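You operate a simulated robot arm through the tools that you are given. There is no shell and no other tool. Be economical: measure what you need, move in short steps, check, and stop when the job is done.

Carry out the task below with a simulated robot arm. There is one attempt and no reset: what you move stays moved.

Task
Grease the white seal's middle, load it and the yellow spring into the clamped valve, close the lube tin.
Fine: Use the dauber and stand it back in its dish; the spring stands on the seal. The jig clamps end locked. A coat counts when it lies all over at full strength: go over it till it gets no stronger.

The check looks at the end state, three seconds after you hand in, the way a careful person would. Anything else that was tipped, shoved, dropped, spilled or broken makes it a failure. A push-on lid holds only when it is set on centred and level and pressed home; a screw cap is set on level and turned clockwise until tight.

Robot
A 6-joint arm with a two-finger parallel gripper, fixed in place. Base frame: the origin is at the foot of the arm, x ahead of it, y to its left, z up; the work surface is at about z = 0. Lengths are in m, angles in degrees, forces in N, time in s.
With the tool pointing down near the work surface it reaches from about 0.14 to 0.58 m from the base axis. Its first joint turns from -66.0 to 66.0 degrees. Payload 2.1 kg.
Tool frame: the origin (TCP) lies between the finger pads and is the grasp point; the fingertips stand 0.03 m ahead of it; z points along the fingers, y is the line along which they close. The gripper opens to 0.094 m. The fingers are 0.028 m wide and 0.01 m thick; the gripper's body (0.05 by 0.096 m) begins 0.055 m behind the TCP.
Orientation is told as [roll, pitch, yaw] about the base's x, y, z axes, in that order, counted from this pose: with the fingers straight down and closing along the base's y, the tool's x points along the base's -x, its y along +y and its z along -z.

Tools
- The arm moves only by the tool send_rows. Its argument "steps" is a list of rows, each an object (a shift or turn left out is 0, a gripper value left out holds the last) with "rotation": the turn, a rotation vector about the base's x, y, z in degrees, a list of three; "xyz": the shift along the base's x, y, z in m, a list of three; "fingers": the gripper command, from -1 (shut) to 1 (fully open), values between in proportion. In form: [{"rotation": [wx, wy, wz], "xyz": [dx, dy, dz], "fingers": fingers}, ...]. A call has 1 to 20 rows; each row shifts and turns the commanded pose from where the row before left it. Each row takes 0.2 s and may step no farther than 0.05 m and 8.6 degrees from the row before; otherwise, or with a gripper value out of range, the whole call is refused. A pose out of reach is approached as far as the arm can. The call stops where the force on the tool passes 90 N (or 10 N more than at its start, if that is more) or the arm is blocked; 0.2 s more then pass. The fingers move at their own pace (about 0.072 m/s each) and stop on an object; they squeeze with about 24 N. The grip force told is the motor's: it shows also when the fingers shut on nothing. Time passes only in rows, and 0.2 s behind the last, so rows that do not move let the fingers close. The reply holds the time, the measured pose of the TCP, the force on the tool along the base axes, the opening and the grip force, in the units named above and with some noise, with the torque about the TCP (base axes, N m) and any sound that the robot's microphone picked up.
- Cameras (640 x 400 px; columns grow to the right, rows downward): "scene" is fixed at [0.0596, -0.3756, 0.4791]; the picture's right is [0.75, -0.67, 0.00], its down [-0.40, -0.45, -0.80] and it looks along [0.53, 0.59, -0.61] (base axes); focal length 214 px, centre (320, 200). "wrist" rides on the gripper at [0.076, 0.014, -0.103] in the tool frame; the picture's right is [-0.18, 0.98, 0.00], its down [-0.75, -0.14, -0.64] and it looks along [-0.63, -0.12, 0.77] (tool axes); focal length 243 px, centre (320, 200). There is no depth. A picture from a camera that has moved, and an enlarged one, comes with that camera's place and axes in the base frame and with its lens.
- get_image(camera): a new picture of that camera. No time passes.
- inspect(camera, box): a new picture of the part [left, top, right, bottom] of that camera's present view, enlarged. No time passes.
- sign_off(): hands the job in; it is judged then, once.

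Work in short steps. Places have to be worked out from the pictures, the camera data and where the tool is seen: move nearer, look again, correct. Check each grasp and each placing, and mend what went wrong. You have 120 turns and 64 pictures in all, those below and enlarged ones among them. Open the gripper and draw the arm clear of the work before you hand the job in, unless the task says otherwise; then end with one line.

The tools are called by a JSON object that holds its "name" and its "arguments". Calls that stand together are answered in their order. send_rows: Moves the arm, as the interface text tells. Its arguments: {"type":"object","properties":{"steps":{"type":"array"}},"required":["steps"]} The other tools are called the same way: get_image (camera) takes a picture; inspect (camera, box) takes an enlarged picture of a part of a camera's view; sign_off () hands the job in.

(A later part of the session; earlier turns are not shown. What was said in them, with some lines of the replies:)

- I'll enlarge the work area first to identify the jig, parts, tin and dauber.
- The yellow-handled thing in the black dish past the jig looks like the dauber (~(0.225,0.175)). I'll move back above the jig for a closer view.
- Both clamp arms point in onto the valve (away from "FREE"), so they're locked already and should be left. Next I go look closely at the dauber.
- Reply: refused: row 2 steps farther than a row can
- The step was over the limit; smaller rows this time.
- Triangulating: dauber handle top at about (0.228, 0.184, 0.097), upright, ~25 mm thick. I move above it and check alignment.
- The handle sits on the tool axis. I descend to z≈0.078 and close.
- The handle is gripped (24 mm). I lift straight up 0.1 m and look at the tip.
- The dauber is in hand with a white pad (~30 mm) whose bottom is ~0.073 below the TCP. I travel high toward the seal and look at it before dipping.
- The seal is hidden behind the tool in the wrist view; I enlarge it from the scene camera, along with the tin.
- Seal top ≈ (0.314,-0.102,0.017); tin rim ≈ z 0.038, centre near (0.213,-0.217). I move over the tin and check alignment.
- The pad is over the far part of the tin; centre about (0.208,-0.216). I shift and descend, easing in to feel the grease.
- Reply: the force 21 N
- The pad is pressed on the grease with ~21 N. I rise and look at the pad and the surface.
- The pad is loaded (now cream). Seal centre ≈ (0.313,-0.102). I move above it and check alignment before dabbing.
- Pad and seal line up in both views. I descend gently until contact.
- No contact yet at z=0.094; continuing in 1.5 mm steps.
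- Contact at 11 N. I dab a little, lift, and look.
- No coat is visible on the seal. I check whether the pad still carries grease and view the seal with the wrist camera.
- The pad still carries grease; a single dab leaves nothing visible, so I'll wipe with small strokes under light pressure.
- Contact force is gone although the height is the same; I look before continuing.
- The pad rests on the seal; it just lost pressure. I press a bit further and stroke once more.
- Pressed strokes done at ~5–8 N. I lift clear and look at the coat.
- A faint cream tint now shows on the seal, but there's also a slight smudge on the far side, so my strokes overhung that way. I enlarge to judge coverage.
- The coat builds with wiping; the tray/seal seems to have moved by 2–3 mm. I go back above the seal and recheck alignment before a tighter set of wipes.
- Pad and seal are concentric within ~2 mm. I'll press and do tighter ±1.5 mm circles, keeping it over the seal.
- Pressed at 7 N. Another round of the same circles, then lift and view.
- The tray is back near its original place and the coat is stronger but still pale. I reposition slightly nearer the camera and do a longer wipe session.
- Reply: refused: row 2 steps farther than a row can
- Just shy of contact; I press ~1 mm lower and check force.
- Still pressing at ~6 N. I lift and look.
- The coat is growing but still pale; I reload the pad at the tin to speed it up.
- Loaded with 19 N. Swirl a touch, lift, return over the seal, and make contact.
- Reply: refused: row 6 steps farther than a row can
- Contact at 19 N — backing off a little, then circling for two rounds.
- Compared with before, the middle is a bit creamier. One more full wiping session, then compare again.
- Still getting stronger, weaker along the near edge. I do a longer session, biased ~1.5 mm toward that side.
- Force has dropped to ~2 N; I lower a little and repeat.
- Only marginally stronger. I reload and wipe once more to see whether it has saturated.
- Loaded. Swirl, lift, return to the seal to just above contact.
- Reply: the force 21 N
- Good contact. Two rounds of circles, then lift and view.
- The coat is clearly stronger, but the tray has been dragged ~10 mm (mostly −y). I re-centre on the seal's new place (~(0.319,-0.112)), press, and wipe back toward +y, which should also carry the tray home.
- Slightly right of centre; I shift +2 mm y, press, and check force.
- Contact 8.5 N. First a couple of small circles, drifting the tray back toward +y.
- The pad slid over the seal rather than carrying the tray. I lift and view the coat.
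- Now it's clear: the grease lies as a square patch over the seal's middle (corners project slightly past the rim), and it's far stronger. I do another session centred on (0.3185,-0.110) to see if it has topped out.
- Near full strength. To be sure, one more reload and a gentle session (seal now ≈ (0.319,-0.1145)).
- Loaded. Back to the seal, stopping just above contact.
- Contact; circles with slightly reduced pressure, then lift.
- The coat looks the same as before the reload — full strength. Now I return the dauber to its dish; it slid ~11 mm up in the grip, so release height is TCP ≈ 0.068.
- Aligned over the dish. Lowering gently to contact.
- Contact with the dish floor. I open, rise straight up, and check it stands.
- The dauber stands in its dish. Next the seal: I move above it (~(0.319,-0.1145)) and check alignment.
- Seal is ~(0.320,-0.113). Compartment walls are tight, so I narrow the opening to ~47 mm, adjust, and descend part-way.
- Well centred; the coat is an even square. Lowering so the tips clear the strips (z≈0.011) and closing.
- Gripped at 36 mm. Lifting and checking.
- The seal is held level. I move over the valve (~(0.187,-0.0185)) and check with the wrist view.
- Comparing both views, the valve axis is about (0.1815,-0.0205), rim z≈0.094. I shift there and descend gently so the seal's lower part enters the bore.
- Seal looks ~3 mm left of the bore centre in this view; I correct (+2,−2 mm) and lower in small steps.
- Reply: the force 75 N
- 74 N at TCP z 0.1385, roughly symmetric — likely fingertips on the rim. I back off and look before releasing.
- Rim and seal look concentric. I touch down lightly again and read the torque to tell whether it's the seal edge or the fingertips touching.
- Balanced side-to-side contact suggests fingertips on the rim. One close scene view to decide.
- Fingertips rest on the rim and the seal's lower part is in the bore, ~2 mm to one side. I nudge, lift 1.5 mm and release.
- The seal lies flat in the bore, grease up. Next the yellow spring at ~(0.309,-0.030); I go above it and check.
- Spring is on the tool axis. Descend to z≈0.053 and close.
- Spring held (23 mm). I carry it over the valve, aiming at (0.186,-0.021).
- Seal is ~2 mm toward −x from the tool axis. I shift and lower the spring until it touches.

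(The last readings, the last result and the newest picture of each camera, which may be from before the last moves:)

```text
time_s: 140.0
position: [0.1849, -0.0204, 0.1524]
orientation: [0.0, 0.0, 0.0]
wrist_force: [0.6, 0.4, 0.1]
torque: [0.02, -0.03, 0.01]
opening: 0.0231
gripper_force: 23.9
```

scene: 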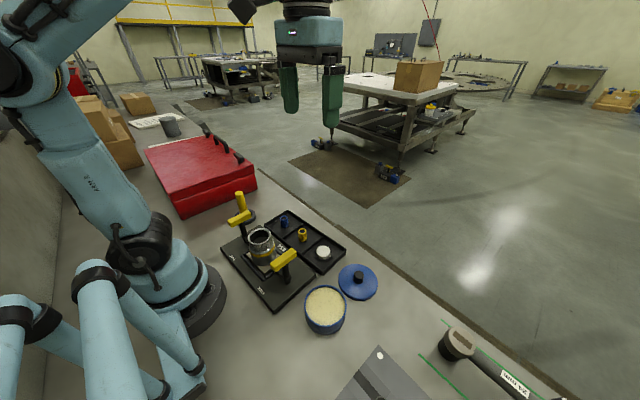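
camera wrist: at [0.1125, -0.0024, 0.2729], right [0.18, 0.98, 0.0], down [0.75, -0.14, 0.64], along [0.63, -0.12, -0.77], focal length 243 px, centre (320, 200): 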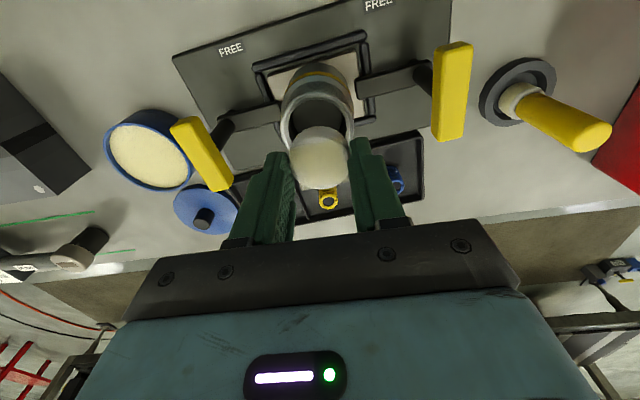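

{"name": "send_rows", "arguments": {"steps": [{"xyz": [0, 0, -0.002]}, {"xyz": [0, 0, -0.002]}, {"xyz": [0, 0, -0.0015]}, {"xyz": [0, 0, 0]}]}}

```text
time_s: 141.0
position: [0.1836, -0.0219, 0.1488]
orientation: [-0.1, 0.0, -0.1]
wrist_force: [0.5, 0.5, 1.4]
torque: [-0.04, -0.04, -0.02]
opening: 0.0232
gripper_force: 24.1
```

{"name": "send_rows", "arguments": {"steps": [{"xyz": [0, 0, -0.0015]}, {"xyz": [0, 0, -0.001]}, {"xyz": [0, 0, 0]}]}}

```text
time_s: 141.8
position: [0.1847, -0.0217, 0.1456]
orientation: [0.0, 0.0, 0.0]
wrist_force: [0.9, 0.0, 1.5]
torque: [0.0, -0.04, -0.02]
opening: 0.0231
gripper_force: 23.6
```

{"name": "send_rows", "arguments": {"steps": [{"xyz": [0, 0, -0.0015]}, {"xyz": [0, 0, -0.001]}, {"xyz": [0, 0, 0]}]}}

```text
time_s: 142.6
position: [0.1842, -0.0199, 0.1424]
orientation: [0.0, 0.0, 0.0]
wrist_force: [-0.9, -0.2, 0.4]
torque: [-0.01, 0.03, 0.0]
opening: 0.0229
gripper_force: 23.5
```

{"name": "send_rows", "arguments": {"steps": [{"xyz": [0, 0, -0.0015]}, {"xyz": [0, 0, -0.001]}, {"xyz": [0, 0, 0]}]}}

```text
time_s: 143.4
position: [0.1841, -0.0215, 0.1403]
orientation: [0.1, 0.0, 0.1]
wrist_force: [-0.2, -0.1, 1.4]
torque: [-0.01, -0.02, -0.03]
opening: 0.0232
gripper_force: 24.4
```

{"name": "send_rows", "arguments": {"steps": [{"xyz": [0, 0, -0.001]}, {"xyz": [0, 0, -0.001]}, {"xyz": [0, 0, 0]}]}}

```text
time_s: 144.2
position: [0.184, -0.021, 0.1378]
orientation: [0.2, 0.0, 0.0]
wrist_force: [1.6, 0.1, 1.6]
torque: [-0.01, -0.06, 0.0]
opening: 0.023
gripper_force: 23.7
```

{"name": "send_rows", "arguments": {"steps": [{"xyz": [0, 0, -0.001]}, {"xyz": [0, 0, -0.001]}, {"xyz": [0, 0, 0]}]}}

{"name": "inspect", "arguments": {"camera": "scene", "box": [240, 210, 280, 250]}}

```text
time_s: 145.0
position: [0.1841, -0.0213, 0.1381]
orientation: [0.0, 0.2, 0.0]
wrist_force: [-9.6, 2.6, 51.2]
torque: [-0.53, 0.47, -0.08]
opening: 0.0229
gripper_force: 24.1
```

```text
10.00 times, centred on (260, 230) of scene
camera zoom: at [0.0595, -0.3756, 0.4791], right [0.75, -0.67, 0.0], down [-0.4, -0.45, -0.8], along [0.53, 0.59, -0.61], focal length 2145 px, centre (920, -100)
```

zoom: 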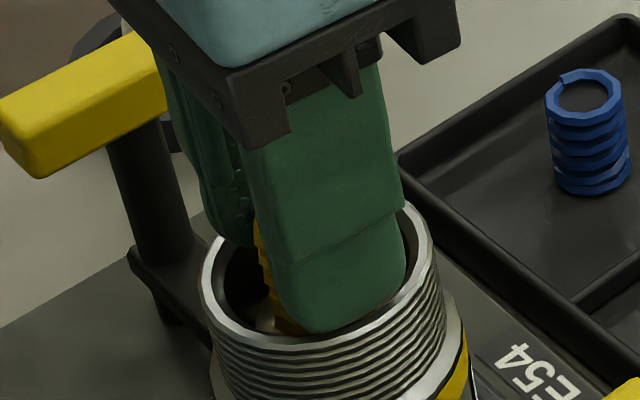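

The −y fingertip catches the rim. I lift 3 mm, shift toward the bore axis (−1.5, +2 mm), and lower again.

{"name": "send_rows", "arguments": {"steps": [{"xyz": [0, 0, 0.005]}, {"xyz": [-0.0015, 0.002, 0]}, {"xyz": [0, 0, -0.0025]}, {"xyz": [0, 0, -0.002]}, {"xyz": [0, 0, -0.001]}, {"xyz": [0, 0, 0]}]}}

```text
time_s: 146.4
position: [0.1825, -0.0191, 0.1377]
orientation: [0.1, 0.2, 0.0]
wrist_force: [-11.4, 1.0, 57.5]
torque: [0.4, 0.64, 0.07]
opening: 0.0231
gripper_force: 24.2
```

Contact has flipped to +y and −x; optimum is about (+3, −0.7 mm). One more try there.

{"name": "send_rows", "arguments": {"steps": [{"xyz": [0, 0, 0.005]}, {"xyz": [0.0035, -0.0008, 0]}, {"xyz": [0, 0, -0.0025]}, {"xyz": [0, 0, -0.002]}, {"xyz": [0, 0, -0.001]}, {"xyz": [0, 0, 0]}]}}

```text
time_s: 147.8
position: [0.1858, -0.0202, 0.1376]
orientation: [0.0, 0.1, 0.0]
wrist_force: [-13.6, 1.5, 67.1]
torque: [0.34, 0.14, 0.1]
opening: 0.0232
gripper_force: 24.3
```

Fingertips can't enter the bore, so the spring must drop the last few mm. I lift 1 mm, open only slightly (28 mm) so the fingers guide it, wait, then check.

{"name": "send_rows", "arguments": {"steps": [{"xyz": [0, -0.0004, 0.003]}, {"xyz": [0, 0, 0]}, {"fingers": -0.4}, {"fingers": -0.4}, {"fingers": -0.4}, {"fingers": -0.4}]}}

```text
time_s: 149.2
position: [0.1862, -0.0215, 0.1382]
orientation: [0.0, 0.0, 0.0]
wrist_force: [0.4, -0.2, -1.2]
torque: [-0.05, 0.02, 0.01]
opening: 0.0283
gripper_force: 0.1
```

Now I open a little more, rise straight up, and look from above.

{"name": "send_rows", "arguments": {"steps": [{"fingers": -0.1}, {"fingers": -0.1}, {"xyz": [0, 0, 0.02]}, {"xyz": [0, 0, 0.04]}, {"xyz": [0, 0, 0.04]}, {"xyz": [0, 0, 0]}]}}

{"name": "inspect", "arguments": {"camera": "wrist", "box": [120, 20, 480, 220]}}

```text
time_s: 150.6
position: [0.1853, -0.0205, 0.2372]
orientation: [-0.1, 0.0, 0.1]
wrist_force: [-0.3, 0.9, 0.0]
torque: [-0.01, 0.0, 0.0]
opening: 0.0421
gripper_force: 0.1
```

```text
1.78 times, centred on (300, 120) of wrist
camera zoom: at [0.1101, -0.005, 0.3391], right [0.18, 0.98, 0.0], down [0.75, -0.14, 0.64], along [0.63, -0.12, -0.77], focal length 431 px, centre (356, 342)
```

zoom: 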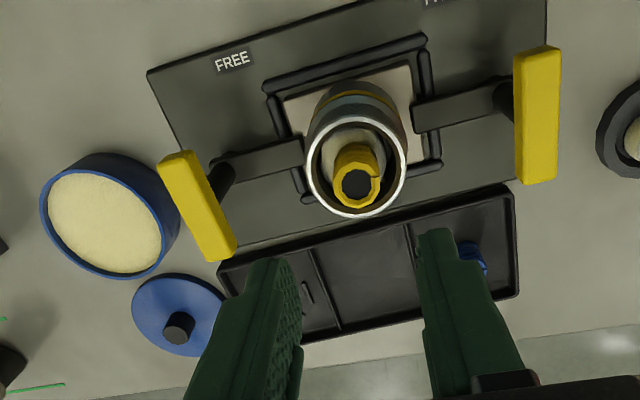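

The spring stands upright on the seal. Now the lid: I go over to its knob at ~(0.32,-0.211) and view.

{"name": "send_rows", "arguments": {"steps": [{"xyz": [0.03, -0.035, 0], "fingers": 0.0}, {"xyz": [0.03, -0.038, 0]}, {"xyz": [0.03, -0.038, 0]}, {"xyz": [0.03, -0.038, 0]}, {"xyz": [0.014, -0.041, -0.01]}, {"xyz": [0, 0, -0.045]}, {"xyz": [0, 0, -0.045]}, {"xyz": [0, 0, 0]}]}}

{"name": "get_image", "arguments": {"camera": "wrist"}}

```text
time_s: 152.4
position: [0.3218, -0.2098, 0.1386]
orientation: [0.0, 0.0, 0.0]
wrist_force: [0.3, -0.7, 0.2]
torque: [0.0, 0.01, -0.02]
opening: 0.0469
gripper_force: 0.1
```

```text
1 pictures are left
camera wrist: at [0.2458, -0.1944, 0.2402], right [0.18, 0.98, 0.0], down [0.75, -0.14, 0.64], along [0.63, -0.12, -0.77], focal length 243 px, centre (320, 200)
```

wrist: 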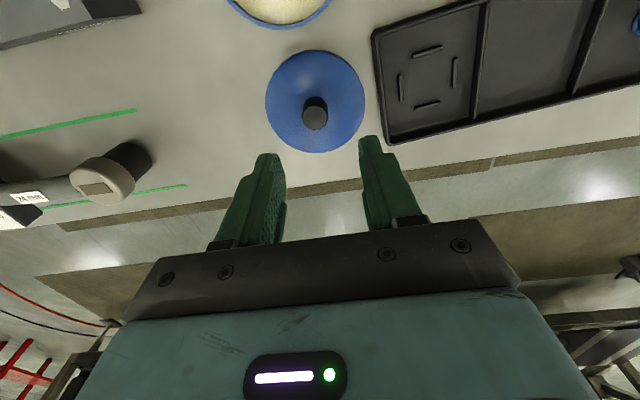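

One picture left, so I'll use touch. Knob is ~(+3,−4.5 mm) from the tool axis; I descend and close to centre it in y, then will re-grip at 90° to centre x too.

{"name": "send_rows", "arguments": {"steps": [{"xyz": [0.003, -0.0045, -0.03]}, {"xyz": [0, 0, -0.035]}, {"xyz": [0, 0, -0.02]}, {"xyz": [0, 0, -0.006]}, {"fingers": -0.4}, {"fingers": -0.6}, {"fingers": -1}, {"fingers": -1}, {"fingers": -1}]}}

```text
time_s: 154.4
position: [0.3236, -0.215, 0.0476]
orientation: [0.1, 0.1, 0.0]
wrist_force: [-0.5, 0.2, -0.2]
torque: [0.0, -0.02, 0.04]
opening: 0.0219
gripper_force: 24.4
```

Knob is gripped (22 mm), so y is centred. Open, turn 90° about the knob, and close again.

{"name": "send_rows", "arguments": {"steps": [{"fingers": 0.0}, {"fingers": 0.0}, {"fingers": 0.0}, {"rotation": [0, 0, 8.2]}, {"rotation": [0, 0, 8.2]}, {"rotation": [0, 0, 8.2]}, {"rotation": [0, 0, 8.2]}, {"rotation": [0, 0, 8.2]}, {"rotation": [0, 0, 8.2]}, {"rotation": [0, 0, 8.2]}, {"rotation": [0, 0, 8.2]}, {"rotation": [0, 0, 8.2]}, {"rotation": [0, 0, 8.2]}, {"rotation": [0, 0, 8.0]}, {}, {"fingers": -0.4}, {"fingers": -1}, {"fingers": -1}, {"fingers": -1}]}}

```text
time_s: 158.4
position: [0.3229, -0.2154, 0.0475]
orientation: [-0.1, 0.0, 90.0]
wrist_force: [-0.2, 0.3, 0.5]
torque: [-0.02, 0.03, 0.01]
opening: 0.0221
gripper_force: 24.1
```

Knob centred both ways. I lift and carry the lid to hover just above the tin at ~(0.2108,-0.215).

{"name": "send_rows", "arguments": {"steps": [{"xyz": [0, 0, 0.02]}, {"xyz": [0, 0, 0.04]}, {"xyz": [-0.04, 0, 0.02]}, {"xyz": [-0.04, 0, 0]}, {"xyz": [-0.0322, 0, 0]}, {"xyz": [0, 0, -0.025]}, {"xyz": [0, 0, -0.01]}, {}]}}

{"name": "inspect", "arguments": {"camera": "scene", "box": [290, 260, 370, 350]}}

```text
time_s: 160.2
position: [0.2095, -0.2153, 0.0923]
orientation: [0.0, 0.1, 90.0]
wrist_force: [0.7, 0.1, 0.1]
torque: [0.0, 0.01, 0.04]
opening: 0.0221
gripper_force: 23.7
```

```text
4.44 times, centred on (330, 305) of scene
camera zoom: at [0.0596, -0.3756, 0.4791], right [0.75, -0.67, 0.0], down [-0.4, -0.45, -0.8], along [0.53, 0.59, -0.61], focal length 953 px, centre (276, -267)
```

zoom: 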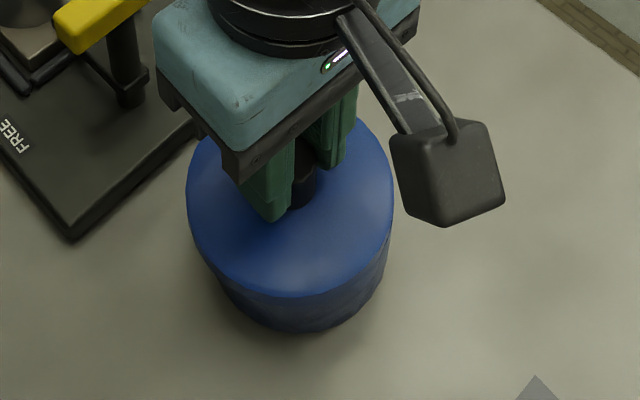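

The view shows the lid ~6–7 mm short in x relative to the tin (y fine). I shift +6.5 mm in x and lower gently to contact.

{"name": "send_rows", "arguments": {"steps": [{"xyz": [0.0065, 0, 0]}, {"xyz": [0, 0, -0.003]}, {"xyz": [0, 0, -0.002]}, {"xyz": [0, 0, -0.001]}, {}]}}

```text
time_s: 161.4
position: [0.2173, -0.2158, 0.0873]
orientation: [0.0, -0.1, 90.0]
wrist_force: [-0.2, 0.6, 0.4]
torque: [0.02, -0.01, -0.01]
opening: 0.022
gripper_force: 23.9
```

{"name": "send_rows", "arguments": {"steps": [{"xyz": [0, 0, -0.001]}, {"xyz": [0, 0, -0.001]}, {"xyz": [0, 0, -0.001]}, {}]}}

```text
time_s: 162.4
position: [0.2173, -0.2144, 0.085]
orientation: [0.0, 0.0, 90.0]
wrist_force: [1.1, 0.4, -1.4]
torque: [0.0, -0.02, 0.01]
opening: 0.0222
gripper_force: 24.1
```

{"name": "send_rows", "arguments": {"steps": [{"xyz": [0, 0, -0.001]}, {"xyz": [0, 0, -0.001]}, {"xyz": [0, 0, -0.001]}, {}]}}

```text
time_s: 163.4
position: [0.2177, -0.2158, 0.0809]
orientation: [0.1, 0.0, 90.0]
wrist_force: [-6.8, 3.2, 28.5]
torque: [0.15, 0.23, 0.02]
opening: 0.0219
gripper_force: 23.5
```

Contact at 28 N, balanced about the axis — the lid sits evenly on the rim. I release, rise, close the fingers and press on the knob top.

{"name": "send_rows", "arguments": {"steps": [{"xyz": [0, 0, 0.001]}, {"fingers": 0.0}, {"fingers": 0.0}, {"fingers": 0.0}, {"xyz": [0, 0, 0.02]}, {"xyz": [0, 0, 0.03]}, {"fingers": -1}, {"fingers": -1}, {"fingers": -1}, {"fingers": -1}, {"xyz": [0, 0, -0.02]}, {"xyz": [0, 0, -0.005]}, {}]}}

```text
time_s: 166.2
position: [0.2185, -0.2142, 0.1069]
orientation: [0.1, 0.0, 90.0]
wrist_force: [-0.3, -0.7, 0.0]
torque: [0.0, -0.02, 0.01]
opening: 0.0
gripper_force: 24.0
heard: snap
```

A snap was heard. I press down on the knob to be sure it's home.

{"name": "send_rows", "arguments": {"steps": [{"xyz": [0, 0, -0.005]}, {"xyz": [0, 0, -0.003]}, {"xyz": [0, 0, -0.002]}, {"xyz": [0, 0, -0.002]}, {}]}}

```text
time_s: 167.4
position: [0.2165, -0.2149, 0.0955]
orientation: [-0.1, -0.1, 90.0]
wrist_force: [0.5, 8.5, 79.8]
torque: [0.14, -0.01, -0.06]
opening: 0.0001
gripper_force: 24.2
```

{"name": "send_rows", "arguments": {"steps": [{"xyz": [0, 0, -0.001]}, {}, {}]}}

```text
time_s: 167.7
position: [0.2184, -0.2143, 0.0965]
orientation: [0.1, -0.2, 90.1]
wrist_force: [-2.1, 3.0, 26.7]
torque: [0.07, 0.03, -0.03]
opening: 0.0
gripper_force: 23.5
stopped in row 1: the force on the tool passed its limit at 95 N (the readings are from after the stop); the commanded pose is now the measured one
```

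Pressed to 95 N with no further travel: lid is home. The tray was dragged ~12 mm toward −y by the wiping, so with closed fingers I'll go to its −y end and ease it back slowly.

{"name": "send_rows", "arguments": {"steps": [{"xyz": [0, 0, 0.03]}, {"xyz": [0, 0, 0.03]}, {"xyz": [0.04, 0.005, 0]}, {"xyz": [0.04, 0.005, 0]}, {"xyz": [0.02, 0.009, -0.03]}, {"xyz": [0, 0, -0.045]}, {"xyz": [0, 0, -0.035]}, {"xyz": [0, 0, -0.009]}, {}]}}

```text
time_s: 169.7
position: [0.3169, -0.1943, 0.0372]
orientation: [0.0, -0.1, 89.9]
wrist_force: [0.4, -0.7, -0.1]
torque: [-0.02, -0.01, -0.06]
opening: 0.0002
gripper_force: 24.1
```

Approach in y to just before expected contact (TCP y≈−0.174), then creep.

{"name": "send_rows", "arguments": {"steps": [{"xyz": [0, 0.01, 0]}, {"xyz": [0, 0.008, 0]}, {"xyz": [0, 0.002, 0]}, {"xyz": [0, 0.001, 0]}, {"xyz": [0, 0.001, 0]}, {}]}}

```text
time_s: 171.1
position: [0.317, -0.1728, 0.0355]
orientation: [-0.1, -0.1, 90.0]
wrist_force: [1.0, -0.1, -0.2]
torque: [0.02, 0.02, -0.02]
opening: 0.0
gripper_force: 24.1
```

{"name": "send_rows", "arguments": {"steps": [{"xyz": [0, 0.001, 0]}, {"xyz": [0, 0.001, 0]}, {"xyz": [0, 0.001, 0]}, {"xyz": [0, 0.001, 0]}, {}]}}

```text
time_s: 172.3
position: [0.317, -0.1695, 0.0359]
orientation: [0.0, -0.1, 90.0]
wrist_force: [0.2, -0.7, 0.3]
torque: [-0.03, -0.02, -0.01]
opening: 0.0
gripper_force: 23.9
```

{"name": "send_rows", "arguments": {"steps": [{"xyz": [0, 0.001, 0]}, {"xyz": [0, 0.001, 0]}, {"xyz": [0, 0.001, 0]}, {"xyz": [0, 0.001, 0]}, {}]}}

```text
time_s: 173.5
position: [0.3175, -0.1655, 0.0378]
orientation: [0.0, -0.1, 90.0]
wrist_force: [-0.5, -0.6, 0.0]
torque: [-0.07, 0.01, -0.02]
opening: 0.0001
gripper_force: 24.0
```

{"name": "send_rows", "arguments": {"steps": [{"xyz": [0, 0.001, 0]}, {"xyz": [0, 0.001, 0]}, {"xyz": [0, 0.001, 0]}, {}]}}

```text
time_s: 174.5
position: [0.3183, -0.1632, 0.0368]
orientation: [0.0, -0.1, 90.0]
wrist_force: [0.3, -1.2, 0.1]
torque: [-0.04, -0.02, 0.02]
opening: 0.0
gripper_force: 23.8
```

There's now a small steady −y reaction, so the tray is being eased along. I push the last 5 mm.

{"name": "send_rows", "arguments": {"steps": [{"xyz": [0, 0.001, 0]}, {"xyz": [0, 0.001, 0]}, {"xyz": [0, 0.001, 0]}, {"xyz": [0, 0.001, 0]}, {"xyz": [0, 0.001, 0]}, {}]}}

```text
time_s: 175.9
position: [0.317, -0.1576, 0.0375]
orientation: [0.0, -0.1, 90.1]
wrist_force: [0.4, -1.3, 0.6]
torque: [-0.01, -0.01, -0.02]
opening: 0.0
gripper_force: 23.8
```

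That's about home. I back off, rise, open the gripper and draw clear.

{"name": "send_rows", "arguments": {"steps": [{"xyz": [0, -0.005, 0]}, {"xyz": [0, -0.015, 0]}, {"xyz": [0, 0, 0.045]}, {"xyz": [0, 0, 0.045]}, {"xyz": [0, 0, 0.045]}, {"xyz": [0, 0, 0.045]}, {"xyz": [0, 0, 0.04], "fingers": 0.5}, {"fingers": 0.5}, {"fingers": 0.5}, {}]}}

```text
time_s: 178.1
position: [0.3177, -0.1768, 0.2555]
orientation: [0.1, -0.1, 90.0]
wrist_force: [-0.3, 0.3, -0.6]
torque: [0.02, 0.0, 0.02]
opening: 0.0704
gripper_force: 0.0
```

The arm is clear and the gripper is open, so I'm handing in.

{"name": "sign_off", "arguments": {}}

```text
The job is handed in.
```

I finished the job and handed it in: the seal's middle is greased, the seal and yellow spring are in the valve, the tin is closed and the dauber is back in its dish. The last pictures showed the clamps locked. My pictures ran out, so I judged the lid by feel (one snap, then no more travel when pressed to 95 N). Wiping also dragged the parts tray about 12 mm; I pushed it back by feel and couldn't check where it ended up.
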